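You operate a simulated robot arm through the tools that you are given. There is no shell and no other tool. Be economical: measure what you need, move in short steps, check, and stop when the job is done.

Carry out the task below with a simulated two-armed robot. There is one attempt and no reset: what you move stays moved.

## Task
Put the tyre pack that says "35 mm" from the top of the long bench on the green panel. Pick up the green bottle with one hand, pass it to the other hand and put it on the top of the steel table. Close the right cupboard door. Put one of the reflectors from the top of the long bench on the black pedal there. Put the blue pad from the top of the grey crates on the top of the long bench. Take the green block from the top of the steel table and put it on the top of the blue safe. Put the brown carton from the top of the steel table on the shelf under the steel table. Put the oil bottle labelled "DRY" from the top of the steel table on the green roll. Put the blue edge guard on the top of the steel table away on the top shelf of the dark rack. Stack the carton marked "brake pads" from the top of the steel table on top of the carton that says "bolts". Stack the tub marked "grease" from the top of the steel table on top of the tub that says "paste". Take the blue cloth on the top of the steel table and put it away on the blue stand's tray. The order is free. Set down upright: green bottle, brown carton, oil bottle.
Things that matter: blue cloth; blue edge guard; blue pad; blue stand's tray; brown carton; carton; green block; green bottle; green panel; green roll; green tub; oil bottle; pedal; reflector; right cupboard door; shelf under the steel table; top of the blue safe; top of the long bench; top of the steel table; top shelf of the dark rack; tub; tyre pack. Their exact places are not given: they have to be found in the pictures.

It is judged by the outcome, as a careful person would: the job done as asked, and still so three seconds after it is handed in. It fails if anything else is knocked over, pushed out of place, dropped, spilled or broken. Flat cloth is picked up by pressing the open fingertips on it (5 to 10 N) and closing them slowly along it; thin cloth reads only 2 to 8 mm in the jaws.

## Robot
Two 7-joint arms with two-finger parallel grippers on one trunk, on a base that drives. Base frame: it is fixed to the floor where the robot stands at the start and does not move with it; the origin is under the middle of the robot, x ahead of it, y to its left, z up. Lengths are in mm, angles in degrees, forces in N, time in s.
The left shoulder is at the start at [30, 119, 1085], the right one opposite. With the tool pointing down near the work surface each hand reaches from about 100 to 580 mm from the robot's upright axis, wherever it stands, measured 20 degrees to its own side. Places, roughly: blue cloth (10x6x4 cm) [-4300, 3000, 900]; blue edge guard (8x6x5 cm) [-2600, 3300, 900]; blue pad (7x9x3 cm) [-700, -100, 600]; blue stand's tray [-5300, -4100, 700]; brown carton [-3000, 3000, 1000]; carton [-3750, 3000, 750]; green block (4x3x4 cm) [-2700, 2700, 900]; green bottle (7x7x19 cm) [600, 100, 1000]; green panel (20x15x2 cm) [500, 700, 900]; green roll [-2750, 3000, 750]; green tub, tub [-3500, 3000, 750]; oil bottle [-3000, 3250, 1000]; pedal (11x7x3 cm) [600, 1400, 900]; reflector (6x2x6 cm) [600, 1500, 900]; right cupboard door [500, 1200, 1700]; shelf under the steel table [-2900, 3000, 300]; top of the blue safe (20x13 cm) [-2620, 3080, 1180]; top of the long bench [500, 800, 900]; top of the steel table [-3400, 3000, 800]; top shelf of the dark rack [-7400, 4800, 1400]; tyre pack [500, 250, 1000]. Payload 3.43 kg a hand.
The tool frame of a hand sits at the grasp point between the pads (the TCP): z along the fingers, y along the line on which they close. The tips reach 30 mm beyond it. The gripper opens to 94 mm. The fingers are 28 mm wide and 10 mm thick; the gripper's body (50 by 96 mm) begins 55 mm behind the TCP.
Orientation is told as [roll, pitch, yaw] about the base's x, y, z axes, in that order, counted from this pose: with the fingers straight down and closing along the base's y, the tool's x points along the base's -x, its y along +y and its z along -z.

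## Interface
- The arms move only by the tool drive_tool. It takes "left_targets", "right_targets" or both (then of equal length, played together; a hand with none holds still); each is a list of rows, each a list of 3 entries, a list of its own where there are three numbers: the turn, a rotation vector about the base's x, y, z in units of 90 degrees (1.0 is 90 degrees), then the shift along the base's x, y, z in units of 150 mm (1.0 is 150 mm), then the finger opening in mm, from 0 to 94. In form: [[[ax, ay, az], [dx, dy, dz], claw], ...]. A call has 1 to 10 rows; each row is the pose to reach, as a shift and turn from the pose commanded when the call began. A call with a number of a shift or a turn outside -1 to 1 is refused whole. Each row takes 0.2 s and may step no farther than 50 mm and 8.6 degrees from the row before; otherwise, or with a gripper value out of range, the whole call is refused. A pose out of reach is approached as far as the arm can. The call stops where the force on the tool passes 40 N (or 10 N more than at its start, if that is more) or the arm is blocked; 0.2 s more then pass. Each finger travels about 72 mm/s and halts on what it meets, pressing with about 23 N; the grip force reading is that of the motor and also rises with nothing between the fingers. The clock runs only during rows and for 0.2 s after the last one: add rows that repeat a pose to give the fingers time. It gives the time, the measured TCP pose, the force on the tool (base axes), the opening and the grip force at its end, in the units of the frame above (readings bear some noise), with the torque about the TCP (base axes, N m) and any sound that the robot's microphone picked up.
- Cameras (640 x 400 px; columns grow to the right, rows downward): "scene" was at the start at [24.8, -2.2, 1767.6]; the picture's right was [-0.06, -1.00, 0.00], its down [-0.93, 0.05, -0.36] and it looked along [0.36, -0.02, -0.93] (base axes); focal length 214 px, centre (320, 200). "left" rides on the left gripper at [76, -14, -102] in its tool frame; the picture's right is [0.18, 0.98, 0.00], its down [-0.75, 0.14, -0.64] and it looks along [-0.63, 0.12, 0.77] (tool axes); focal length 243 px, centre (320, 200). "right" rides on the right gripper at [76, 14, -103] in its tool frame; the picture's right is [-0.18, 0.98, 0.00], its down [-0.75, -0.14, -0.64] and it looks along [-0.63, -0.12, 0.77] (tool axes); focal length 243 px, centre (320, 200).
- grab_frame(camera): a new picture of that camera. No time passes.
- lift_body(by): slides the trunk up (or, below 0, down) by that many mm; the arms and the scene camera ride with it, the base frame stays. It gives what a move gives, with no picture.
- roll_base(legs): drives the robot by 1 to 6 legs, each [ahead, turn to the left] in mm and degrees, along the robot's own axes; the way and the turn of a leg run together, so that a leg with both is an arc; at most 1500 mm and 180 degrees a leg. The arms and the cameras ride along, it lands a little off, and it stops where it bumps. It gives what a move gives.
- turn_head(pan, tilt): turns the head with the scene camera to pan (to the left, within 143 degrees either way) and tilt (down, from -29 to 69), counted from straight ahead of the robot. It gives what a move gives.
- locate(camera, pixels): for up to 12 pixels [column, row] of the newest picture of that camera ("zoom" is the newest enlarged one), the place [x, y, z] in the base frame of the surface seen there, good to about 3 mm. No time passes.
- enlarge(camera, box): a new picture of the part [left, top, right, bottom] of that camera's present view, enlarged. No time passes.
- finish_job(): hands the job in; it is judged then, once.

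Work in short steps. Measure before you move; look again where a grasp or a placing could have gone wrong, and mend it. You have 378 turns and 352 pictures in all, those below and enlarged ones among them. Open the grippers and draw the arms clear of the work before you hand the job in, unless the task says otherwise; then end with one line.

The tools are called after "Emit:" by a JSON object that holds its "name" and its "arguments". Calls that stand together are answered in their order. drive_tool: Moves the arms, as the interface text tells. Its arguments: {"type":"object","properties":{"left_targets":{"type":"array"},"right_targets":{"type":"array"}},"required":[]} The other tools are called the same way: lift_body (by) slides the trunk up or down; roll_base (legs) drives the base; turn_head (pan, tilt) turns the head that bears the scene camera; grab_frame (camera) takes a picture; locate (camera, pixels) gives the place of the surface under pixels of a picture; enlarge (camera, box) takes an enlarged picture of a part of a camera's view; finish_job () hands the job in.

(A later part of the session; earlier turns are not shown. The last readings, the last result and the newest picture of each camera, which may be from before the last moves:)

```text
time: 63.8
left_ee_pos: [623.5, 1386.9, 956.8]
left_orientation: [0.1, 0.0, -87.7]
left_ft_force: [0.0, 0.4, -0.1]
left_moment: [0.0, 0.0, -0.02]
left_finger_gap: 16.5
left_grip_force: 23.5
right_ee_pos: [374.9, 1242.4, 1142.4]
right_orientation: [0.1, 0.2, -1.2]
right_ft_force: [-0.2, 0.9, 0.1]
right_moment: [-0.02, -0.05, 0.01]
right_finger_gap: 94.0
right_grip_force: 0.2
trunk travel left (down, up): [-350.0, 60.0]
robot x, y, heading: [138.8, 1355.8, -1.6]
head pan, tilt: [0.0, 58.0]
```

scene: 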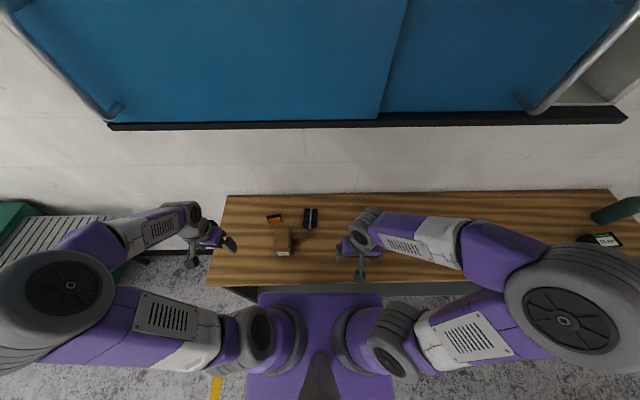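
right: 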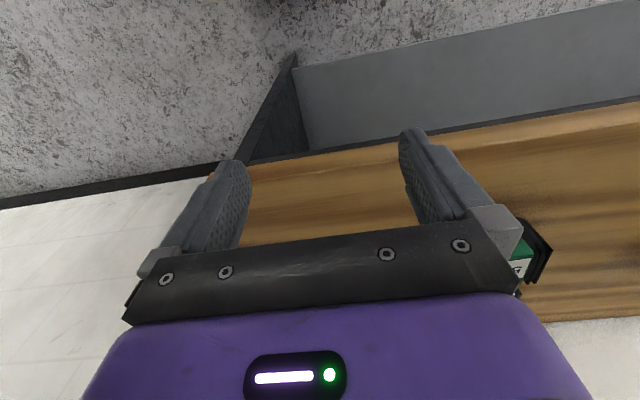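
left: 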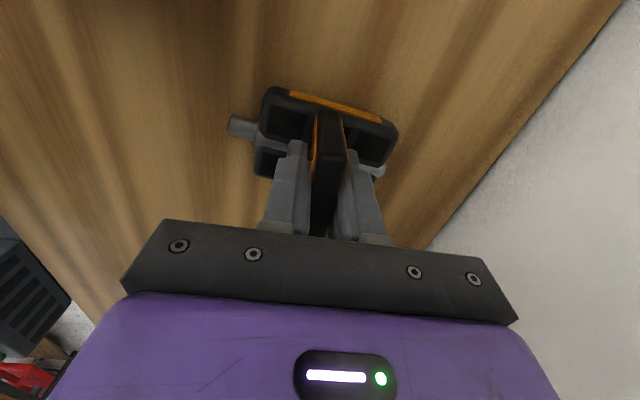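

Emit:
{"name": "drive_tool", "arguments": {"left_targets": [[[0, 0, 0], [0, 0, -0.015], 8], [[0, 0, 0], [0, 0, -0.03], 8], [[0, 0, 0], [0, 0, -0.03], 8]]}}

```text
time: 64.6
left_ee_pos: [623.8, 1388.1, 955.0]
left_orientation: [0.2, -0.1, -87.4]
left_ft_force: [-1.7, 1.0, 20.3]
left_moment: [0.1, 0.08, -0.03]
left_finger_gap: 16.6
left_grip_force: 23.0
right_ee_pos: [373.0, 1242.6, 1144.1]
right_orientation: [0.0, 0.1, -1.2]
right_ft_force: [0.3, 0.8, 0.7]
right_moment: [-0.01, 0.01, -0.03]
right_finger_gap: 94.1
right_grip_force: 0.1
trunk travel left (down, up): [-350.0, 60.0]
robot x, y, heading: [136.4, 1355.9, -1.4]
head pan, tilt: [0.0, 58.0]
```

Contact (20 N). I ease up 2 mm-worth, release slowly and rise.

Emit:
{"name": "drive_tool", "arguments": {"left_targets": [[[0, 0, 0], [0, 0, 0.01], 8], [[0, 0, 0], [0, 0, 0.01], 18], [[0, 0, 0], [0, 0, 0.01], 24], [[0, 0, 0], [0, 0, 0.01], 36], [[0, 0, 0], [0, 0, 0.01], 50], [[0, 0, 0], [0, 0, 0.2], 50], [[0, 0, 0], [0, 0, 0.5], 60], [[0, 0, 0], [0, 0, 0.8], 60]]}}

Emit:
{"name": "grab_frame", "arguments": {"camera": "left"}}

```text
time: 66.4
left_ee_pos: [626.3, 1387.2, 1069.3]
left_orientation: [-0.1, 0.0, -87.6]
left_ft_force: [-0.7, 0.5, -0.2]
left_moment: [0.0, 0.0, -0.04]
left_finger_gap: 59.9
left_grip_force: 0.1
right_ee_pos: [374.4, 1243.0, 1142.5]
right_orientation: [0.1, 0.1, -1.2]
right_ft_force: [0.1, 0.2, 0.0]
right_moment: [-0.01, 0.0, 0.01]
right_finger_gap: 93.9
right_grip_force: 0.0
trunk travel left (down, up): [-350.0, 60.0]
robot x, y, heading: [138.2, 1358.7, -1.2]
head pan, tilt: [0.0, 58.0]
```

```text
322 pictures are left
```

left: 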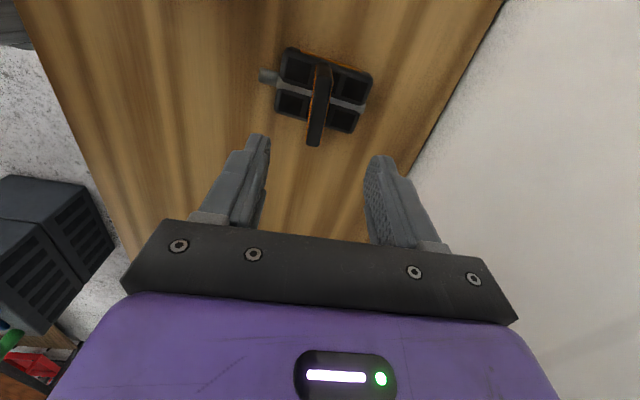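

The reflector stands on the pedal. I draw the left hand back, and look behind the robot for free space to manoeuvre.

Emit:
{"name": "drive_tool", "arguments": {"left_targets": [[[0, 0, 0.09], [-0.05, 0.1, 0.1], 94], [[0, 0, 0.18], [-0.15, 0.2, 0.2], 94], [[0, 0, 0.27], [-0.25, 0.3, 0.3], 94], [[0, 0, 0.36], [-0.35, 0.4, 0.4], 94], [[0, 0, 0.45], [-0.45, 0.5, 0.4], 94], [[0, 0, 0.54], [-0.55, 0.6, 0.4], 94], [[0, 0, 0.63], [-0.65, 0.7, 0.4], 94], [[0, 0, 0.72], [-0.75, 0.8, 0.4], 94], [[0, 0, 0.81], [-0.85, 0.9, 0.4], 94], [[0, 0, 0.9], [-1.0, 1.0, 0.4], 94]]}}

Emit:
{"name": "drive_tool", "arguments": {"left_targets": [[[0, 0, 0], [-0.25, 0.2, 0], 94], [[0, 0, 0], [-0.5, 0.35, 0], 94], [[0, 0, 0], [-0.75, 0.45, 0], 94]]}}

Emit:
{"name": "turn_head", "arguments": {"pan": 140, "tilt": 35}}

Emit:
{"name": "grab_frame", "arguments": {"camera": "scene"}}

Emit:
{"name": "turn_head", "arguments": {"pan": -140, "tilt": 35}}

Emit:
{"name": "grab_frame", "arguments": {"camera": "scene"}}

```text
time: 68.6
left_ee_pos: [472.6, 1538.9, 1133.3]
left_orientation: [0.0, -0.1, -6.4]
left_ft_force: [0.2, 0.0, 0.0]
left_moment: [-0.03, -0.01, -0.01]
left_finger_gap: 93.9
left_grip_force: 0.1
right_ee_pos: [373.8, 1242.6, 1143.5]
right_orientation: [-0.2, 0.0, -1.2]
right_ft_force: [0.1, 0.7, -0.2]
right_moment: [0.01, -0.01, 0.0]
right_finger_gap: 93.8
right_grip_force: 0.0
trunk travel left (down, up): [-350.0, 60.0]
robot x, y, heading: [136.9, 1356.0, -1.1]
head pan, tilt: [0.0, 58.0]
```

```text
time: 69.4
left_ee_pos: [375.8, 1610.2, 1140.3]
left_orientation: [-0.1, 0.0, -6.6]
left_ft_force: [-0.2, -0.3, -0.2]
left_moment: [0.0, 0.0, 0.03]
left_finger_gap: 93.8
left_grip_force: 0.0
left hand out of reach, approached as far as the arm can: row 3
right_ee_pos: [374.7, 1242.6, 1143.2]
right_orientation: [0.0, 0.1, -1.2]
right_ft_force: [-0.1, 0.7, 0.6]
right_moment: [-0.01, -0.01, -0.02]
right_finger_gap: 93.9
right_grip_force: 0.1
trunk travel left (down, up): [-350.0, 60.0]
robot x, y, heading: [134.8, 1355.0, -1.4]
head pan, tilt: [0.0, 58.0]
```

```text
time: 71.7
left_ee_pos: [377.2, 1610.2, 1141.4]
left_orientation: [0.0, 0.0, -6.5]
left_ft_force: [0.0, -0.1, -0.4]
left_moment: [0.0, 0.01, -0.01]
left_finger_gap: 94.1
left_grip_force: 0.1
right_ee_pos: [375.4, 1241.7, 1143.4]
right_orientation: [0.1, 0.1, -1.1]
right_ft_force: [-0.2, -0.4, -0.2]
right_moment: [0.04, 0.0, -0.04]
right_finger_gap: 93.9
right_grip_force: 0.1
trunk travel left (down, up): [-350.0, 60.0]
robot x, y, heading: [135.0, 1357.3, -1.3]
head pan, tilt: [140.0, 35.0]
```

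```text
321 pictures are left
```

scene: 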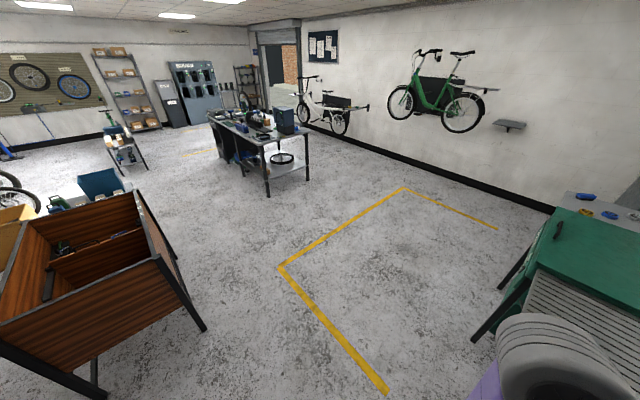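

```text
time: 75.5
left_ee_pos: [377.5, 1610.1, 1139.5]
left_orientation: [0.1, 0.1, -6.5]
left_ft_force: [-0.7, -0.5, -0.3]
left_moment: [-0.03, 0.01, -0.01]
left_finger_gap: 94.0
left_grip_force: 0.1
right_ee_pos: [374.7, 1242.5, 1143.5]
right_orientation: [-0.1, 0.1, -1.2]
right_ft_force: [-0.8, 0.5, -1.2]
right_moment: [0.02, 0.01, -0.01]
right_finger_gap: 94.0
right_grip_force: 0.1
trunk travel left (down, up): [-350.0, 60.0]
robot x, y, heading: [138.9, 1353.4, -1.1]
head pan, tilt: [-140.0, 35.0]
```

```text
320 pictures are left
```

scene: 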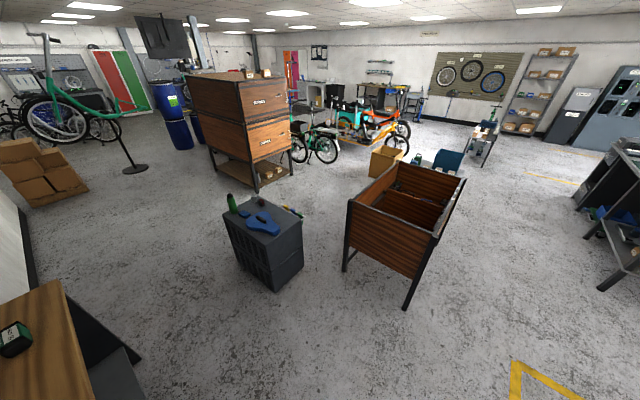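

Emit:
{"name": "locate", "arguments": {"camera": "scene", "pixels": [[345, 265], [405, 305], [350, 205], [435, 235], [245, 285], [295, 240], [225, 215], [262, 222]]}}

Emit:
{"name": "enlarge", "arguments": {"camera": "scene", "box": [210, 180, 322, 250]}}

Emit:
{"name": "turn_head", "arguments": {"pan": 90, "tilt": 45}}

Emit:
{"name": "grab_frame", "arguments": {"camera": "scene"}}

```text
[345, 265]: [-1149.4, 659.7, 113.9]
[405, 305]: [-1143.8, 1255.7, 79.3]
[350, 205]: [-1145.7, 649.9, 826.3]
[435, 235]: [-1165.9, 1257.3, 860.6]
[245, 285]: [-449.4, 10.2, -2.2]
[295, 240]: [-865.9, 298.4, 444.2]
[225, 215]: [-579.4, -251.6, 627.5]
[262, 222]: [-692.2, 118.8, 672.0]
```

```text
5.71 times, centred on (266, 215) of scene
```

zoom: 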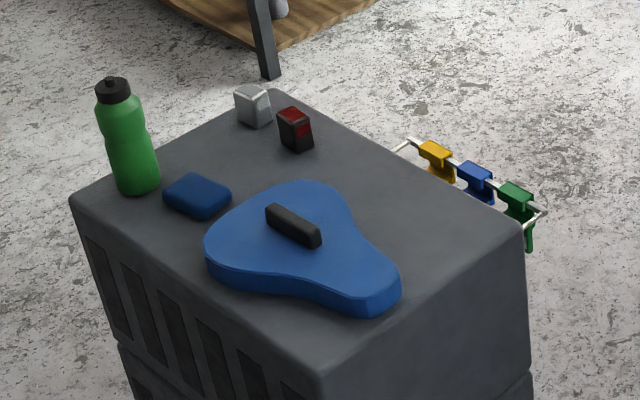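

```text
time: 78.8
left_ee_pos: [377.2, 1608.9, 1140.3]
left_orientation: [0.0, 0.1, -6.5]
left_ft_force: [0.0, -0.6, -0.2]
left_moment: [0.01, 0.02, 0.0]
left_finger_gap: 94.1
left_grip_force: 0.1
right_ee_pos: [374.9, 1242.4, 1143.1]
right_orientation: [0.0, 0.1, -1.2]
right_ft_force: [0.0, -0.3, 0.8]
right_moment: [0.0, -0.01, 0.0]
right_finger_gap: 94.2
right_grip_force: 0.1
trunk travel left (down, up): [-350.0, 60.0]
robot x, y, heading: [143.8, 1352.9, -1.1]
head pan, tilt: [90.0, 45.0]
```

```text
318 pictures are left
```

scene: 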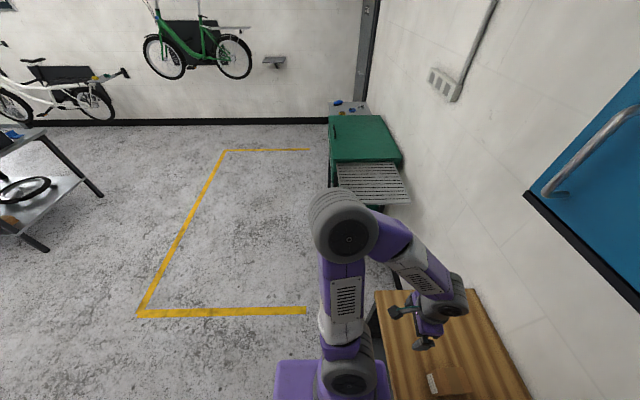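

There's ample room behind (the bin starts at x≈-1140). I back up, go right ~270 mm, and return facing the bench near the right door's handle.

Emit:
{"name": "roll_base", "arguments": {"legs": [[-480, 0], [0, -90], [280, 0], [0, 91.2], [470, 0]]}}

Emit:
{"name": "turn_head", "arguments": {"pan": -15, "tilt": 10}}

Emit:
{"name": "grab_frame", "arguments": {"camera": "scene"}}

```text
time: 93.3
left_ee_pos: [371.8, 1344.2, 1140.3]
left_orientation: [0.0, 0.1, -6.2]
left_ft_force: [0.2, -0.3, -0.4]
left_moment: [0.0, 0.04, 0.02]
left_finger_gap: 93.8
left_grip_force: 0.1
right_ee_pos: [372.2, 977.0, 1143.1]
right_orientation: [0.0, 0.0, -0.7]
right_ft_force: [-0.4, 0.0, 0.2]
right_moment: [-0.01, 0.01, -0.03]
right_finger_gap: 93.9
right_grip_force: 0.1
trunk travel left (down, up): [-350.0, 60.0]
robot x, y, heading: [137.6, 1089.0, -1.0]
head pan, tilt: [90.0, 45.0]
```

```text
time: 95.1
left_ee_pos: [372.2, 1343.5, 1140.1]
left_orientation: [0.0, 0.1, -6.2]
left_ft_force: [-0.6, -0.4, 1.2]
left_moment: [-0.04, 0.01, 0.0]
left_finger_gap: 94.2
left_grip_force: 0.0
right_ee_pos: [372.8, 976.6, 1143.2]
right_orientation: [0.0, 0.2, -0.7]
right_ft_force: [0.2, 0.8, 0.2]
right_moment: [-0.01, 0.01, -0.02]
right_finger_gap: 94.0
right_grip_force: 0.1
trunk travel left (down, up): [-350.0, 60.0]
robot x, y, heading: [134.3, 1086.6, -0.7]
head pan, tilt: [-15.0, 10.0]
```

```text
317 pictures are left
```

scene: 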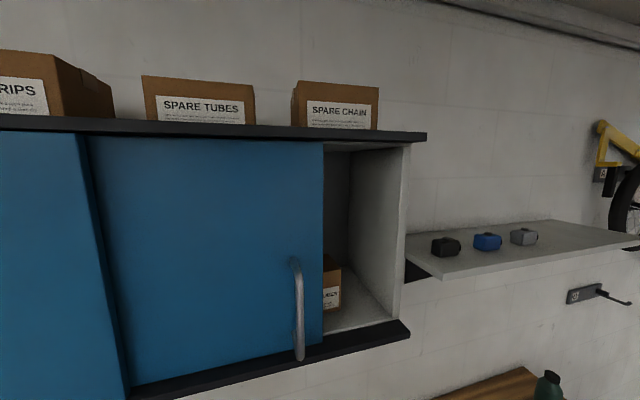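

Emit:
{"name": "locate", "arguments": {"camera": "scene", "pixels": [[292, 259], [297, 290], [298, 320], [300, 356], [322, 250], [318, 330], [406, 150], [398, 320], [404, 325], [280, 300]]}}

Emit:
{"name": "lift_body", "arguments": {"by": 60}}

```text
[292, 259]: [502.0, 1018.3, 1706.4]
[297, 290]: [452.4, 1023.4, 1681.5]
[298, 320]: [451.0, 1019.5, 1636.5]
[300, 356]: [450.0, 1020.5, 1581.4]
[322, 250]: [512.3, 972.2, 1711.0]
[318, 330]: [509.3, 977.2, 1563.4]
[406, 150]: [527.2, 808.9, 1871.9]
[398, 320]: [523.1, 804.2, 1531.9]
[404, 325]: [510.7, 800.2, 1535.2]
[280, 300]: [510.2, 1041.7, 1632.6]
```

```text
time: 96.1
left_ee_pos: [371.5, 1343.9, 1199.9]
left_orientation: [0.0, 0.1, -6.2]
left_ft_force: [0.6, -0.2, 0.4]
left_moment: [-0.01, 0.01, -0.04]
left_finger_gap: 94.1
left_grip_force: 0.0
right_ee_pos: [372.0, 976.1, 1202.3]
right_orientation: [0.0, 0.2, -0.8]
right_ft_force: [-0.5, 0.7, -0.2]
right_moment: [-0.03, 0.03, 0.02]
right_finger_gap: 94.1
right_grip_force: 0.1
trunk travel left (down, up): [-410.0, 0.0]
robot x, y, heading: [137.6, 1087.9, -0.7]
head pan, tilt: [-15.0, 10.0]
```

The handle bar runs at (452,1021,1580–1700), door face x≈510. I close and pitch the right hand to point forward while raising it.

Emit:
{"name": "drive_tool", "arguments": {"right_targets": [[[0, -0.09, 0], [-0.02, 0.05, 0.1], 60], [[0, -0.18, 0], [-0.04, 0.1, 0.2], 40], [[0, -0.27, 0], [-0.06, 0.15, 0.3], 20], [[0, -0.36, 0], [-0.08, 0.2, 0.4], 0], [[0, -0.45, 0], [-0.1, 0.25, 0.5], 0], [[0, -0.54, 0], [-0.12, 0.3, 0.6], 0], [[0, -0.63, 0], [-0.14, 0.35, 0.7], 0], [[0, -0.72, 0], [-0.16, 0.4, 0.8], 0], [[0, -0.81, 0], [-0.18, 0.45, 0.9], 0], [[0, -0.9, 0], [-0.2, 0.5, 1.0], 0]]}}

Emit:
{"name": "drive_tool", "arguments": {"right_targets": [[[0, -0.05, 0], [0, 0, 0.25], 0], [[0, -0.1, 0], [0, 0, 0.5], 0], [[0, -0.1, 0], [0, 0, 0.75], 0], [[0, -0.1, 0], [0, 0, 1.0], 0]]}}

```text
time: 98.5
left_ee_pos: [372.3, 1342.4, 1200.5]
left_orientation: [0.0, 0.0, -6.2]
left_ft_force: [-0.2, 0.2, -0.1]
left_moment: [0.0, -0.06, 0.0]
left_finger_gap: 94.1
left_grip_force: 0.0
right_ee_pos: [365.7, 1090.4, 1391.0]
right_orientation: [5.1, -79.2, -14.0]
right_ft_force: [-0.4, -0.1, 0.0]
right_moment: [-0.04, -0.01, 0.02]
right_finger_gap: 0.0
right_grip_force: 22.6
right hand out of reach, approached as far as the arm can: row 1, 2, 3, 4, 5, 6, 7, 8, 9, 10
trunk travel left (down, up): [-410.0, 0.0]
robot x, y, heading: [131.6, 1088.4, -0.9]
head pan, tilt: [-15.0, 10.0]
stopped in row 10 (right hand): the arm was blocked; the commanded pose is now the measured one
```

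```text
time: 99.5
left_ee_pos: [373.0, 1343.8, 1200.7]
left_orientation: [0.0, 0.1, -6.2]
left_ft_force: [-0.1, -0.4, -0.5]
left_moment: [0.03, -0.04, 0.02]
left_finger_gap: 94.0
left_grip_force: 0.0
right_ee_pos: [370.2, 1088.2, 1536.7]
right_orientation: [43.3, -87.2, -52.4]
right_ft_force: [0.6, -0.9, -0.4]
right_moment: [0.01, 0.04, 0.02]
right_finger_gap: 0.1
right_grip_force: 23.3
trunk travel left (down, up): [-410.0, 0.0]
robot x, y, heading: [142.3, 1089.3, -0.9]
head pan, tilt: [-15.0, 10.0]
```

Emit:
{"name": "turn_head", "arguments": {"pan": 0, "tilt": 25}}

Emit:
{"name": "grab_frame", "arguments": {"camera": "scene"}}

Emit:
{"name": "grab_frame", "arguments": {"camera": "right"}}

```text
time: 100.3
left_ee_pos: [372.4, 1343.4, 1200.6]
left_orientation: [0.0, 0.0, -6.2]
left_ft_force: [0.0, -0.2, 0.5]
left_moment: [0.03, -0.03, -0.04]
left_finger_gap: 94.0
left_grip_force: 0.1
right_ee_pos: [370.5, 1089.5, 1537.3]
right_orientation: [46.7, -87.0, -55.7]
right_ft_force: [0.4, 0.1, -0.4]
right_moment: [-0.02, 0.0, 0.01]
right_finger_gap: 0.1
right_grip_force: 22.8
trunk travel left (down, up): [-410.0, 0.0]
robot x, y, heading: [136.4, 1089.3, -1.2]
head pan, tilt: [0.0, 25.0]
```

```text
316 pictures are left
```

scene: 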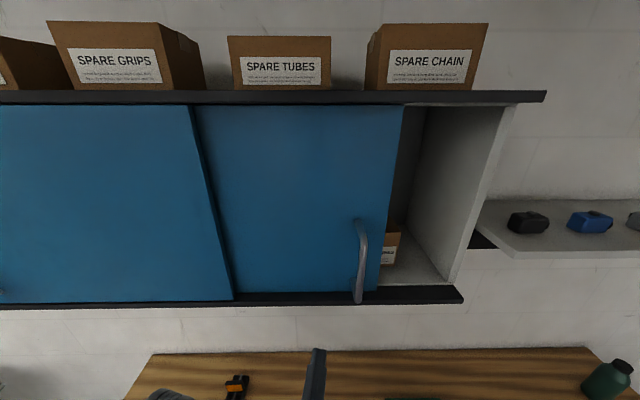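

```text
315 pictures are left
```

right: 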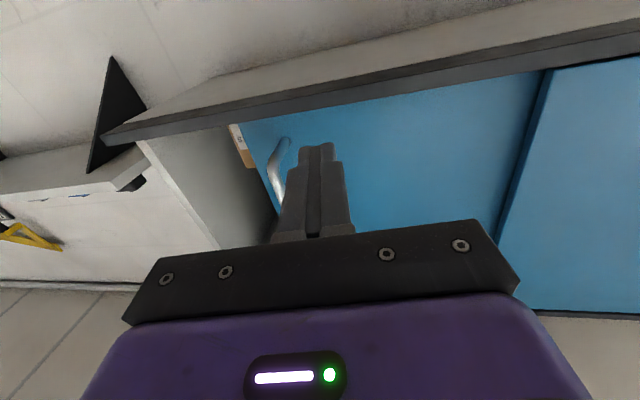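

I raise to z≈1624, then reach forward left of the handle.

Emit:
{"name": "drive_tool", "arguments": {"right_targets": [[[0, 0, 0], [0, 0, 0.3], 0], [[0, 0, 0], [0, 0, 0.58], 0], [[0, 0, 0], [0.28, -0.05, 0.58], 0], [[0, 0, 0], [0.56, -0.1, 0.58], 0]]}}

Emit:
{"name": "grab_frame", "arguments": {"camera": "scene"}}

```text
time: 101.3
left_ee_pos: [373.3, 1343.7, 1199.5]
left_orientation: [0.0, 0.2, -6.2]
left_ft_force: [-0.3, 0.3, -0.4]
left_moment: [-0.01, -0.01, 0.02]
left_finger_gap: 93.6
left_grip_force: 0.0
right_ee_pos: [450.1, 1074.6, 1625.9]
right_orientation: [52.1, -87.1, -60.5]
right_ft_force: [-0.2, -0.5, 0.1]
right_moment: [-0.03, -0.03, -0.04]
right_finger_gap: 0.0
right_grip_force: 22.6
trunk travel left (down, up): [-410.0, 0.0]
robot x, y, heading: [132.3, 1086.6, -1.0]
head pan, tilt: [0.0, 25.0]
```

```text
314 pictures are left
```

scene: 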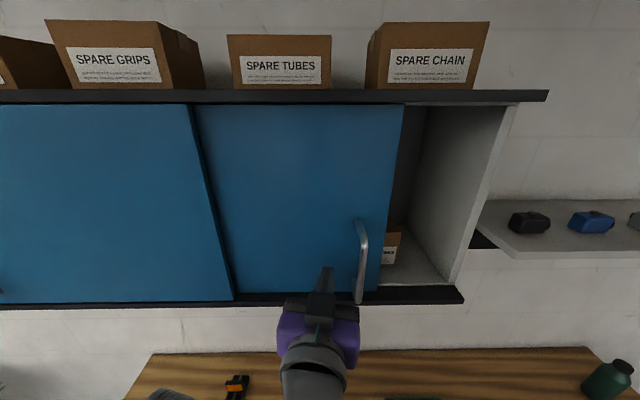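

The fingers are just left of the handle. I push right (-y) steadily.

Emit:
{"name": "drive_tool", "arguments": {"right_targets": [[[0, 0, 0], [0.03, -0.12, 0], 0], [[0, 0, 0], [0.03, -0.22, 0], 0], [[0, 0, 0], [0.03, -0.32, 0], 0], [[0, 0, 0], [0.03, -0.42, 0], 0], [[0, 0, 0], [0.03, -0.52, 0], 0], [[0, 0, 0], [0.03, -0.62, 0], 0], [[0, 0, 0], [0.03, -0.72, 0], 0], [[0, 0, 0], [0.03, -0.82, 0], 0], [[0, 0, 0], [0.03, -0.92, 0], 0], [[0, 0, 0], [0.03, -1.0, 0], 0]]}}

Emit:
{"name": "grab_frame", "arguments": {"camera": "scene"}}

```text
time: 103.5
left_ee_pos: [372.3, 1343.7, 1200.4]
left_orientation: [0.0, 0.1, -6.2]
left_ft_force: [-0.2, 0.7, 0.0]
left_moment: [0.01, -0.03, -0.01]
left_finger_gap: 93.9
left_grip_force: 0.0
right_ee_pos: [453.4, 924.5, 1627.2]
right_orientation: [50.4, -87.1, -59.1]
right_ft_force: [0.9, 1.3, 0.0]
right_moment: [-0.01, 0.0, 0.01]
right_finger_gap: 0.0
right_grip_force: 23.3
trunk travel left (down, up): [-410.0, 0.0]
robot x, y, heading: [136.2, 1086.8, -0.9]
head pan, tilt: [0.0, 25.0]
```

```text
313 pictures are left
```

scene: 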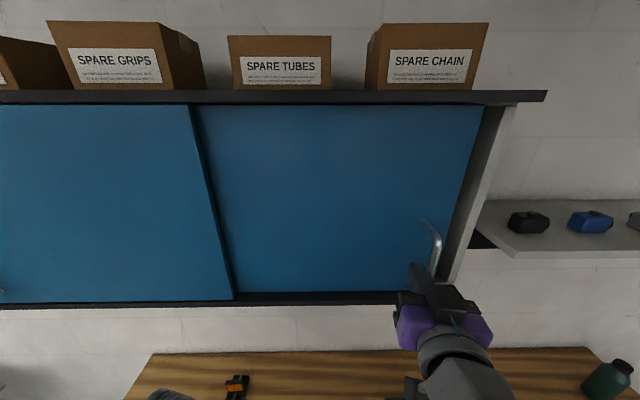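

The door slid with it; about 40 mm of gap remains. I push on until it meets its stop.

Emit:
{"name": "drive_tool", "arguments": {"right_targets": [[[0, 0, 0], [0, -0.07, 0], 0], [[0, 0, 0], [0, -0.14, 0], 0], [[0, 0, 0], [0, -0.2, 0], 0], [[0, 0, 0], [0, -0.26, 0], 0], [[0, 0, 0], [0, -0.32, 0], 0], [[0, 0, 0], [0, -0.38, 0], 0]]}}

Emit:
{"name": "grab_frame", "arguments": {"camera": "scene"}}

```text
time: 104.9
left_ee_pos: [372.4, 1342.1, 1200.6]
left_orientation: [0.0, 0.1, -6.2]
left_ft_force: [-0.4, 0.2, 0.1]
left_moment: [-0.01, 0.03, -0.03]
left_finger_gap: 94.1
left_grip_force: 0.1
right_ee_pos: [452.6, 866.0, 1627.2]
right_orientation: [51.1, -87.0, -59.7]
right_ft_force: [-0.8, 0.0, -0.1]
right_moment: [-0.01, -0.04, 0.0]
right_finger_gap: 0.1
right_grip_force: 23.2
trunk travel left (down, up): [-410.0, 0.0]
robot x, y, heading: [136.4, 1087.7, -1.0]
head pan, tilt: [0.0, 25.0]
```

```text
312 pictures are left
```

scene: 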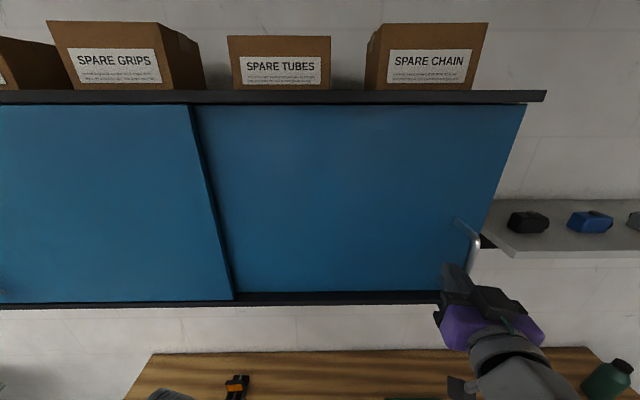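

Emit:
{"name": "locate", "arguments": {"camera": "scene", "pixels": [[520, 110], [500, 180], [190, 110], [200, 120], [232, 290], [215, 220], [545, 97], [470, 290], [463, 295]]}}

Emit:
{"name": "enlarge", "arguments": {"camera": "scene", "box": [400, 80, 560, 320]}}

```text
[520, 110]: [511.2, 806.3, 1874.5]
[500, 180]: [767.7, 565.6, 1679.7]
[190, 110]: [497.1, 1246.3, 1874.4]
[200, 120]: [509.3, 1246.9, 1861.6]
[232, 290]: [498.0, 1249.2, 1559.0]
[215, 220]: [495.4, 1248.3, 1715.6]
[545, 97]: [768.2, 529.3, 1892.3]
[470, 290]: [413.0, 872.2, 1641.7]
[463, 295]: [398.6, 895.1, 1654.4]
```

```text
1.67 times, centred on (480, 200) of scene
```

zoom: 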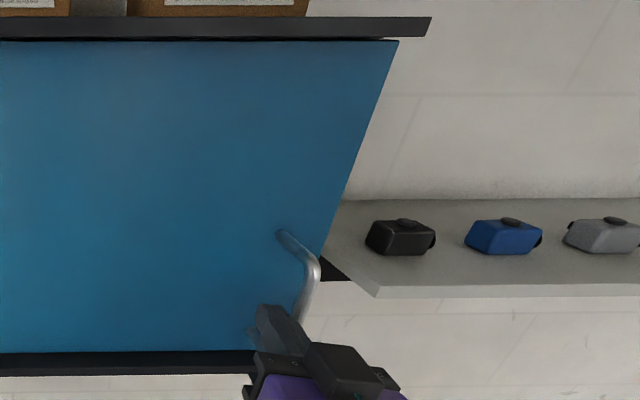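

Emit:
{"name": "locate", "arguments": {"camera": "zoom", "pixels": [[396, 44], [392, 55], [360, 150], [355, 150], [345, 180], [325, 240], [428, 30], [320, 262]]}}

Emit:
{"name": "enlarge", "arguments": {"camera": "scene", "box": [170, 90, 260, 310]}}

```text
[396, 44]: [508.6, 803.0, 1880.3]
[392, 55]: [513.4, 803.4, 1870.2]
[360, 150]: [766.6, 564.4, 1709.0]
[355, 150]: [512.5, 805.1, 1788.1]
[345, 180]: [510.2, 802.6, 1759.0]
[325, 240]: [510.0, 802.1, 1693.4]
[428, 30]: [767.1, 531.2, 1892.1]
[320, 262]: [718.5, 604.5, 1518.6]
```

```text
1.82 times, centred on (215, 200) of scene
```

zoom: 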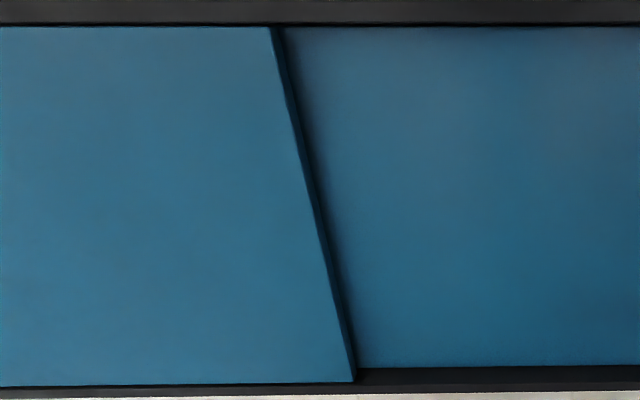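

The door edge is at y≈802, flush with the cabinet end (≈800). I nudge a few mm more to feel for the stop.

Emit:
{"name": "drive_tool", "arguments": {"right_targets": [[[0, 0, 0], [0, -0.02, 0], 0], [[0, 0, 0], [0, -0.03, 0], 0], [[0, 0, 0], [0, -0.03, 0], 0]]}}

```text
time: 105.7
left_ee_pos: [372.7, 1345.1, 1199.0]
left_orientation: [-0.1, 0.1, -6.2]
left_ft_force: [0.4, 0.3, 1.1]
left_moment: [0.01, -0.01, -0.01]
left_finger_gap: 93.8
left_grip_force: 0.1
right_ee_pos: [453.0, 865.1, 1628.9]
right_orientation: [48.7, -87.0, -57.1]
right_ft_force: [-1.4, 7.8, -6.7]
right_moment: [-0.01, 0.07, 0.03]
right_finger_gap: 0.0
right_grip_force: 22.9
trunk travel left (down, up): [-410.0, 0.0]
robot x, y, heading: [134.2, 1085.5, -0.8]
head pan, tilt: [0.0, 25.0]
```

The stop is felt (8 N, no motion): the door is closed. I back the hand off and fold it down again.

Emit:
{"name": "drive_tool", "arguments": {"right_targets": [[[0, 0, 0], [0, 0.12, 0], 0], [[0, 0, 0], [0, 0.2, 0], 0], [[0, 0, 0], [-0.3, 0.25, 0], 0], [[0, 0, 0], [-0.5, 0.3, -0.2], 0], [[0, 0, 0], [-0.5, 0.3, -0.5], 0], [[0, 0, 0], [-0.5, 0.3, -0.8], 0], [[0, 0, 0], [-0.5, 0.3, -1.0], 0]]}}

Emit:
{"name": "drive_tool", "arguments": {"right_targets": [[[0, 0.08, 0], [0, 0, -0.1], 0], [[0, 0.17, 0], [0, 0, -0.2], 20], [[0, 0.26, 0], [0, 0, -0.3], 40], [[0, 0.35, 0], [0, 0, -0.4], 60], [[0, 0.44, 0], [0, 0, -0.5], 80], [[0, 0.53, 0], [0, 0, -0.6], 94], [[0, 0.62, 0], [0, 0, -0.7], 94], [[0, 0.71, 0], [0, 0, -0.8], 94], [[0, 0.8, 0], [0, 0, -0.9], 94], [[0, 0.88, 0], [0, 0, -1.0], 94]]}}

```text
time: 107.3
left_ee_pos: [373.5, 1343.2, 1199.8]
left_orientation: [-0.1, 0.2, -6.2]
left_ft_force: [-0.3, -0.5, 0.7]
left_moment: [-0.02, 0.01, 0.03]
left_finger_gap: 94.0
left_grip_force: 0.0
right_ee_pos: [375.3, 913.7, 1529.8]
right_orientation: [49.7, -86.9, -58.2]
right_ft_force: [1.4, 0.4, -1.0]
right_moment: [0.03, 0.0, 0.02]
right_finger_gap: 0.0
right_grip_force: 22.9
right hand out of reach, approached as far as the arm can: row 6, 7
trunk travel left (down, up): [-410.0, 0.0]
robot x, y, heading: [133.9, 1087.0, -0.7]
head pan, tilt: [0.0, 25.0]
```

```text
time: 109.5
left_ee_pos: [373.1, 1343.5, 1199.3]
left_orientation: [0.0, 0.1, -6.2]
left_ft_force: [-0.6, 0.6, -0.2]
left_moment: [-0.04, -0.01, 0.01]
left_finger_gap: 93.9
left_grip_force: 0.1
right_ee_pos: [379.4, 914.5, 1379.2]
right_orientation: [-8.1, -9.1, -2.6]
right_ft_force: [0.2, 0.8, -0.8]
right_moment: [0.02, 0.0, -0.01]
right_finger_gap: 94.1
right_grip_force: 0.0
trunk travel left (down, up): [-410.0, 0.0]
robot x, y, heading: [136.4, 1088.3, -1.0]
head pan, tilt: [0.0, 25.0]
```

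Emit:
{"name": "drive_tool", "arguments": {"right_targets": [[[0.045, 0.05, 0], [0, 0, -0.25], 94], [[0.09, 0.1, 0.03], [-0.1, 0, -0.5], 94], [[0.09, 0.1, 0.03], [-0.1, 0, -0.75], 94], [[0.09, 0.1, 0.03], [-0.1, 0, -1.0], 94]]}}

Emit:
{"name": "grab_frame", "arguments": {"camera": "scene"}}

```text
time: 110.5
left_ee_pos: [373.5, 1344.4, 1200.4]
left_orientation: [0.0, 0.1, -6.2]
left_ft_force: [0.7, 0.8, 0.7]
left_moment: [0.01, 0.02, 0.0]
left_finger_gap: 93.7
left_grip_force: 0.1
right_ee_pos: [364.6, 915.3, 1230.9]
right_orientation: [-0.1, 0.1, -0.6]
right_ft_force: [1.5, 0.4, 0.3]
right_moment: [-0.04, 0.01, 0.0]
right_finger_gap: 94.1
right_grip_force: 0.0
trunk travel left (down, up): [-410.0, 0.0]
robot x, y, heading: [135.5, 1087.4, -0.9]
head pan, tilt: [0.0, 25.0]
```

```text
309 pictures are left
```

scene: 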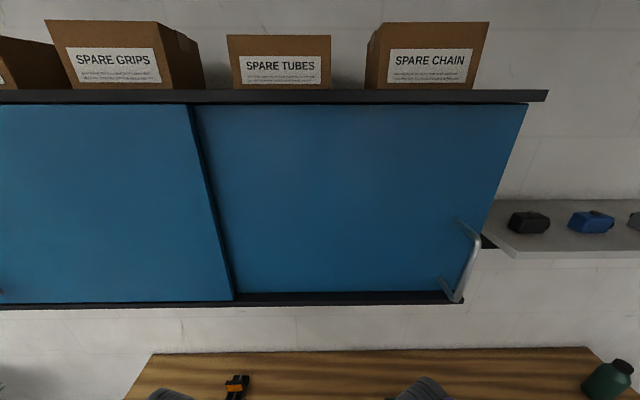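

The right door is shut. I back away from the bench, lower the trunk a little, and look at the crates.

Emit:
{"name": "roll_base", "arguments": {"legs": [[-480, 0]]}}

Emit:
{"name": "lift_body", "arguments": {"by": -60}}

Emit:
{"name": "turn_head", "arguments": {"pan": -110, "tilt": 40}}

Emit:
{"name": "grab_frame", "arguments": {"camera": "scene"}}

```text
time: 113.4
left_ee_pos: [-106.5, 1351.8, 1200.9]
left_orientation: [-0.1, 0.0, -6.5]
left_ft_force: [-0.5, -0.7, 0.3]
left_moment: [0.01, -0.02, -0.01]
left_finger_gap: 94.0
left_grip_force: 0.1
right_ee_pos: [-116.2, 922.3, 1233.3]
right_orientation: [-0.2, 0.1, -0.8]
right_ft_force: [0.4, -0.6, -0.1]
right_moment: [0.02, 0.01, 0.0]
right_finger_gap: 93.9
right_grip_force: 0.1
trunk travel left (down, up): [-410.0, 0.0]
robot x, y, heading: [-339.7, 1097.4, -1.0]
head pan, tilt: [0.0, 25.0]
```

```text
time: 114.4
left_ee_pos: [-107.2, 1350.4, 1140.6]
left_orientation: [0.0, 0.2, -6.4]
left_ft_force: [0.5, 1.1, 0.1]
left_moment: [-0.03, 0.0, 0.0]
left_finger_gap: 93.9
left_grip_force: 0.1
right_ee_pos: [-117.0, 922.8, 1172.4]
right_orientation: [-0.1, 0.0, -0.8]
right_ft_force: [-0.2, -0.3, 0.6]
right_moment: [-0.05, -0.01, 0.02]
right_finger_gap: 94.0
right_grip_force: 0.0
trunk travel left (down, up): [-350.0, 60.0]
robot x, y, heading: [-343.7, 1096.9, -1.1]
head pan, tilt: [0.0, 25.0]
```

```text
time: 116.2
left_ee_pos: [-105.5, 1352.0, 1140.2]
left_orientation: [0.0, 0.1, -6.4]
left_ft_force: [-0.9, -0.1, 0.5]
left_moment: [0.01, 0.0, -0.01]
left_finger_gap: 94.0
left_grip_force: 0.0
right_ee_pos: [-117.9, 922.4, 1172.7]
right_orientation: [-0.3, 0.1, -0.8]
right_ft_force: [-0.4, 0.3, 0.4]
right_moment: [0.03, -0.02, 0.0]
right_finger_gap: 94.2
right_grip_force: 0.1
trunk travel left (down, up): [-350.0, 60.0]
robot x, y, heading: [-344.9, 1096.3, -1.2]
head pan, tilt: [-110.0, 40.0]
```

```text
308 pictures are left
```

scene: 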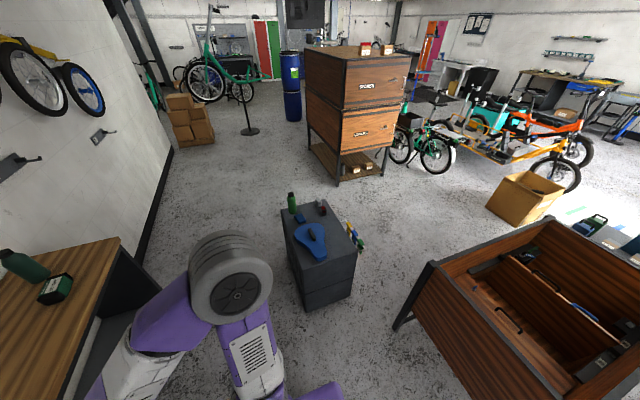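

Emit:
{"name": "locate", "arguments": {"camera": "scene", "pixels": [[281, 210], [310, 265], [358, 250], [330, 200], [318, 208], [292, 200], [300, 217], [306, 309], [352, 297], [355, 240], [343, 275], [320, 240]]}}

Emit:
{"name": "enlarge", "arguments": {"camera": "scene", "box": [264, 170, 392, 250]}}

```text
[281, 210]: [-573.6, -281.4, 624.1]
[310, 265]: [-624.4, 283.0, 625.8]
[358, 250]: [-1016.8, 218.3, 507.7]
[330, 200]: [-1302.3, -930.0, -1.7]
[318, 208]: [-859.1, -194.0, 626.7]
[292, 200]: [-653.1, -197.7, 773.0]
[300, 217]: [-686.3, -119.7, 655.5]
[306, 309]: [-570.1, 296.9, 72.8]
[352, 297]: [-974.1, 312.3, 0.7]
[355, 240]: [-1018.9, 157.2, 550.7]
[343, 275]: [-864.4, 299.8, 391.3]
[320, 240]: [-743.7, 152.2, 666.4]
```

```text
5.00 times, centred on (328, 210) of scene
```

zoom: 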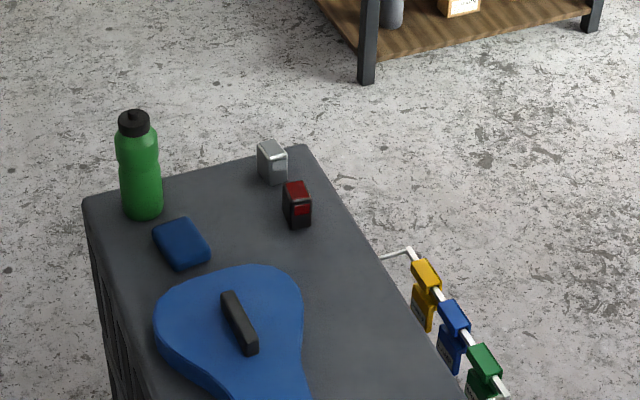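

Crate top z≈626, x -573…-870; pad at ≈(-665,-125,655) beside the light bottle. I drive to (-230,-120) and face the crates.

Emit:
{"name": "roll_base", "arguments": {"legs": [[0, -83.5], [1222, 0], [0, -95.4]]}}

Emit:
{"name": "turn_head", "arguments": {"pan": 0, "tilt": 60}}

Emit:
{"name": "grab_frame", "arguments": {"camera": "scene"}}

```text
time: 130.1
left_ee_pos: [-445.2, -421.9, 1140.4]
left_orientation: [0.0, 0.1, 175.9]
left_ft_force: [-0.6, -0.1, -0.9]
left_moment: [0.02, -0.01, -0.01]
left_finger_gap: 94.0
left_grip_force: 0.0
right_ee_pos: [-451.3, 6.6, 1172.1]
right_orientation: [-0.2, 0.2, -178.5]
right_ft_force: [0.0, 0.1, 0.3]
right_moment: [0.01, 0.06, 0.01]
right_finger_gap: 94.1
right_grip_force: 0.1
trunk travel left (down, up): [-350.0, 60.0]
robot x, y, heading: [-216.4, -157.2, -178.9]
head pan, tilt: [-110.0, 40.0]
```

```text
time: 132.0
left_ee_pos: [-444.9, -421.9, 1139.5]
left_orientation: [0.1, 0.1, 175.8]
left_ft_force: [0.1, 0.3, 0.4]
left_moment: [0.03, -0.01, -0.05]
left_finger_gap: 94.1
left_grip_force: 0.0
right_ee_pos: [-451.3, 6.2, 1172.3]
right_orientation: [-0.2, 0.1, -178.4]
right_ft_force: [0.6, -0.4, 0.6]
right_moment: [0.0, -0.02, 0.01]
right_finger_gap: 94.1
right_grip_force: 0.1
trunk travel left (down, up): [-350.0, 60.0]
robot x, y, heading: [-221.2, -157.2, -179.0]
head pan, tilt: [0.0, 60.0]
```

```text
306 pictures are left
```

scene: 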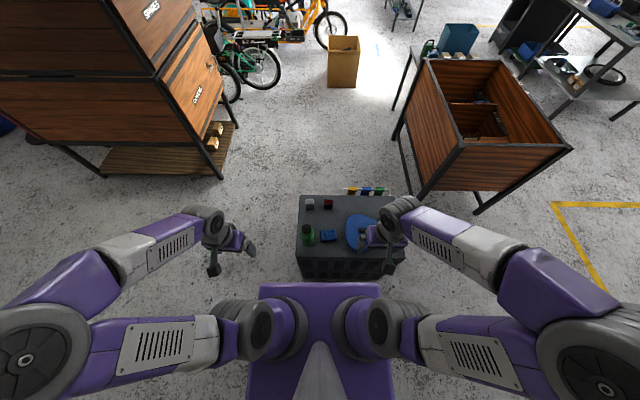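

Emit:
{"name": "enlarge", "arguments": {"camera": "scene", "box": [290, 190, 402, 260]}}

Emit:
{"name": "locate", "arguments": {"camera": "zoom", "pixels": [[180, 237], [272, 240], [172, 260], [288, 268], [225, 245], [180, 272], [225, 275], [265, 268], [95, 200], [120, 270], [290, 255], [250, 400]]}}

```text
5.71 times, centred on (346, 225) of scene
```

zoom: 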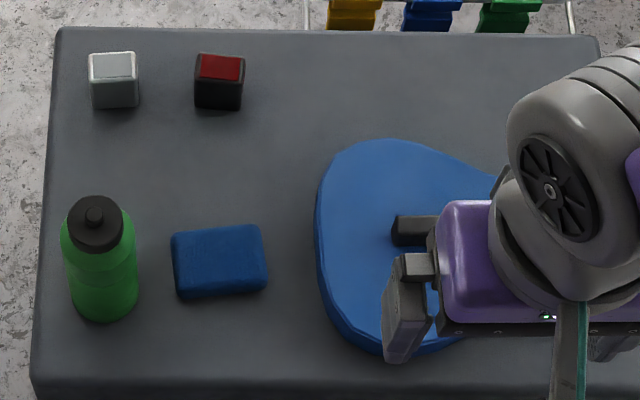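

```text
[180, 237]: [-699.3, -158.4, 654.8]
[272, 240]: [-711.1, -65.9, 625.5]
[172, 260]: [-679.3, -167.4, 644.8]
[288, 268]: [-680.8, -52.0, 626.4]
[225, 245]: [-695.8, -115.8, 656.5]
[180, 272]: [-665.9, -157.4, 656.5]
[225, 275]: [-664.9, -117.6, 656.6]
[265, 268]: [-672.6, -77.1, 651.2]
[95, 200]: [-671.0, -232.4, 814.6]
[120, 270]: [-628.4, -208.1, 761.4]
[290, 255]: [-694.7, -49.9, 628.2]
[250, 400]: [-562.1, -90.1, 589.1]
```

Pad: centre (-683,-122), 68 wide in x, top 657; the light bottle is 50 mm to its left. I lower the trunk 200 and bring the right hand over, closing along x, grasping on the side away from the bottle.

Emit:
{"name": "lift_body", "arguments": {"by": -200}}

Emit:
{"name": "drive_tool", "arguments": {"right_targets": [[[0, 0, 0.09], [-0.1, -0.03, 0], 94], [[0, 0, 0.18], [-0.2, -0.06, 0], 94], [[0, 0, 0.27], [-0.3, -0.1, 0], 94], [[0, 0, 0.36], [-0.4, -0.15, 0], 94], [[0, 0, 0.45], [-0.5, -0.2, 0], 94], [[0, 0, 0.54], [-0.6, -0.25, 0], 94], [[0, 0, 0.63], [-0.7, -0.35, -0.1], 94], [[0, 0, 0.72], [-0.8, -0.45, -0.2], 94], [[0, 0, 0.81], [-0.9, -0.55, -0.3], 94], [[0, 0, 0.9], [-1.0, -0.65, -0.4], 94]]}}

Emit:
{"name": "drive_tool", "arguments": {"right_targets": [[[0, 0, 0.06], [-0.25, -0.05, -0.1], 94], [[0, 0, 0.115], [-0.53, -0.09, -0.2], 94]]}}

Emit:
{"name": "grab_frame", "arguments": {"camera": "right"}}

Emit:
{"name": "grab_frame", "arguments": {"camera": "scene"}}

```text
time: 134.2
left_ee_pos: [-444.5, -422.0, 939.6]
left_orientation: [0.0, 0.2, 175.8]
left_ft_force: [-0.3, 0.2, -0.1]
left_moment: [0.0, 0.02, 0.01]
left_finger_gap: 94.0
left_grip_force: 0.0
right_ee_pos: [-452.0, 5.8, 972.4]
right_orientation: [-0.2, 0.0, -178.5]
right_ft_force: [-0.1, -0.3, 0.4]
right_moment: [0.0, 0.02, -0.01]
right_finger_gap: 94.0
right_grip_force: 0.0
trunk travel left (down, up): [-150.0, 260.0]
robot x, y, heading: [-215.9, -158.5, -178.8]
head pan, tilt: [0.0, 60.0]
```

```text
time: 136.4
left_ee_pos: [-445.3, -421.6, 940.1]
left_orientation: [-0.2, 0.1, 175.7]
left_ft_force: [-0.1, 0.5, 0.7]
left_moment: [0.03, 0.0, 0.03]
left_finger_gap: 93.8
left_grip_force: 0.1
right_ee_pos: [-602.8, -89.3, 909.1]
right_orientation: [-0.2, 0.1, -97.3]
right_ft_force: [-0.4, 0.5, -0.2]
right_moment: [0.0, 0.01, -0.01]
right_finger_gap: 94.1
right_grip_force: 0.1
trunk travel left (down, up): [-150.0, 260.0]
robot x, y, heading: [-219.4, -159.2, -178.7]
head pan, tilt: [0.0, 60.0]
```

```text
time: 137.0
left_ee_pos: [-445.4, -421.8, 940.3]
left_orientation: [0.0, 0.0, 175.8]
left_ft_force: [-0.2, -0.3, 0.5]
left_moment: [0.01, -0.02, 0.03]
left_finger_gap: 93.7
left_grip_force: 0.0
right_ee_pos: [-684.4, -105.4, 879.2]
right_orientation: [-0.2, 0.1, -87.1]
right_ft_force: [-0.6, 0.0, 0.6]
right_moment: [0.02, -0.01, -0.01]
right_finger_gap: 94.1
right_grip_force: 0.0
trunk travel left (down, up): [-150.0, 260.0]
robot x, y, heading: [-217.2, -156.6, -178.9]
head pan, tilt: [0.0, 60.0]
```

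```text
304 pictures are left
```

right: 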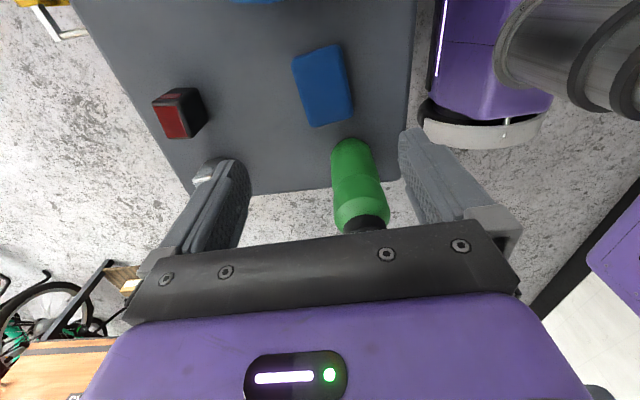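

```text
303 pictures are left
```

scene: 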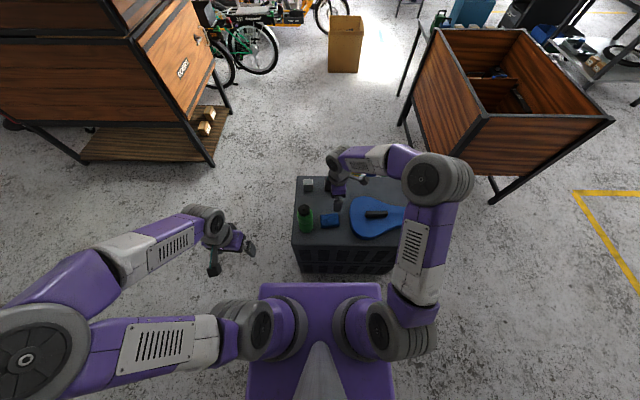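

Emit:
{"name": "locate", "arguments": {"camera": "right", "pixels": [[294, 60], [338, 45], [310, 124], [351, 115], [322, 85], [350, 140], [350, 200]]}}

```text
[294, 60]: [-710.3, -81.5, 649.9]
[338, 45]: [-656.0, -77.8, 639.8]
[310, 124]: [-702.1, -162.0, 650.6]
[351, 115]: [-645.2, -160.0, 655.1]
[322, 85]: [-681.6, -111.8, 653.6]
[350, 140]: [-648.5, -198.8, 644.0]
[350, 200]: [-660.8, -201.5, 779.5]
```

Pad axis is ~4° more turned; centre at y=-105 is x≈-680. I correct and descend in two steps.

Emit:
{"name": "drive_tool", "arguments": {"right_targets": [[[0, 0, 0.045], [0.027, 0.02, -0.25], 94], [[0, 0, 0.045], [0.027, 0.02, -0.5], 94], [[0, 0, 0.045], [0.027, 0.02, -0.75], 94], [[0, 0, 0.045], [0.027, 0.02, -1.0], 94]]}}

Emit:
{"name": "drive_tool", "arguments": {"right_targets": [[[0, 0, 0], [0, 0, -0.2], 94], [[0, 0, 0], [0, 0, -0.35], 94], [[0, 0, 0], [0, 0, -0.45], 94]]}}

Emit:
{"name": "grab_frame", "arguments": {"camera": "right"}}

```text
time: 138.0
left_ee_pos: [-445.1, -423.0, 939.8]
left_orientation: [0.0, 0.1, 175.8]
left_ft_force: [0.7, 0.9, -0.3]
left_moment: [0.01, 0.02, -0.02]
left_finger_gap: 94.0
left_grip_force: 0.0
right_ee_pos: [-679.0, -104.1, 730.2]
right_orientation: [-0.3, 0.2, -83.1]
right_ft_force: [-0.4, 0.2, 0.1]
right_moment: [-0.04, -0.01, 0.0]
right_finger_gap: 93.6
right_grip_force: 0.1
trunk travel left (down, up): [-150.0, 260.0]
robot x, y, heading: [-220.3, -157.1, -178.9]
head pan, tilt: [0.0, 60.0]
```

```text
time: 138.8
left_ee_pos: [-445.0, -421.8, 941.4]
left_orientation: [0.1, 0.1, 175.8]
left_ft_force: [-0.5, -0.9, -0.1]
left_moment: [-0.02, -0.04, 0.01]
left_finger_gap: 93.9
left_grip_force: 0.1
right_ee_pos: [-678.0, -101.2, 663.6]
right_orientation: [-0.2, 0.1, -83.1]
right_ft_force: [-0.4, 0.1, 0.3]
right_moment: [-0.02, -0.03, 0.02]
right_finger_gap: 93.9
right_grip_force: 0.0
trunk travel left (down, up): [-150.0, 260.0]
robot x, y, heading: [-216.2, -155.0, -178.8]
head pan, tilt: [0.0, 60.0]
```

```text
302 pictures are left
```

right: 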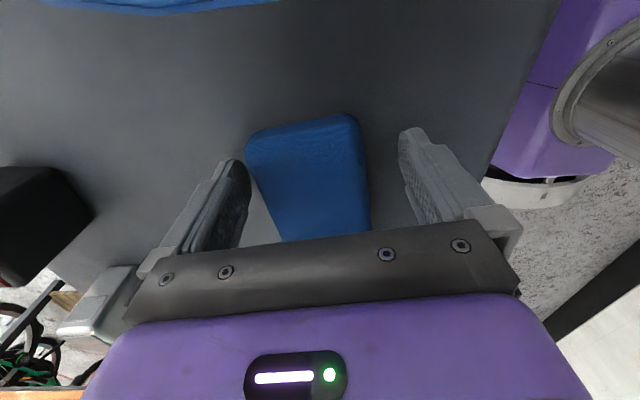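

Emit:
{"name": "drive_tool", "arguments": {"right_targets": [[[0, 0, 0], [0, -0.02, -0.025], 94], [[0, 0, 0], [0, -0.02, -0.025], 75], [[0, 0, 0], [0, -0.02, -0.025], 60], [[0, 0, 0], [0, -0.02, -0.025], 45], [[0, 0, 0], [0, -0.02, -0.025], 45], [[0, 0, 0], [0, -0.02, 0.1], 45], [[0, 0, 0], [0, -0.02, 0.3], 45]]}}

Emit:
{"name": "grab_frame", "arguments": {"camera": "right"}}

```text
time: 140.4
left_ee_pos: [-446.0, -422.3, 939.8]
left_orientation: [-0.1, 0.1, 175.7]
left_ft_force: [-0.9, 0.1, 0.6]
left_moment: [0.01, -0.03, 0.01]
left_finger_gap: 94.0
left_grip_force: 0.0
right_ee_pos: [-675.8, -103.8, 709.3]
right_orientation: [-0.2, 0.0, -83.3]
right_ft_force: [-0.6, -0.1, -0.4]
right_moment: [0.02, 0.02, -0.02]
right_finger_gap: 64.0
right_grip_force: 22.6
trunk travel left (down, up): [-150.0, 260.0]
robot x, y, heading: [-218.0, -157.3, -178.8]
head pan, tilt: [0.0, 60.0]
```

```text
301 pictures are left
```

right: 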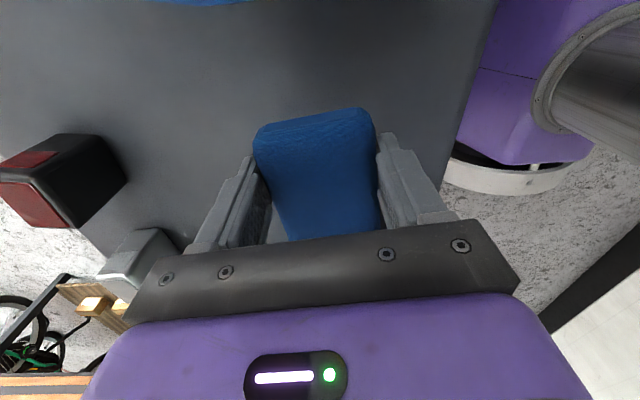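

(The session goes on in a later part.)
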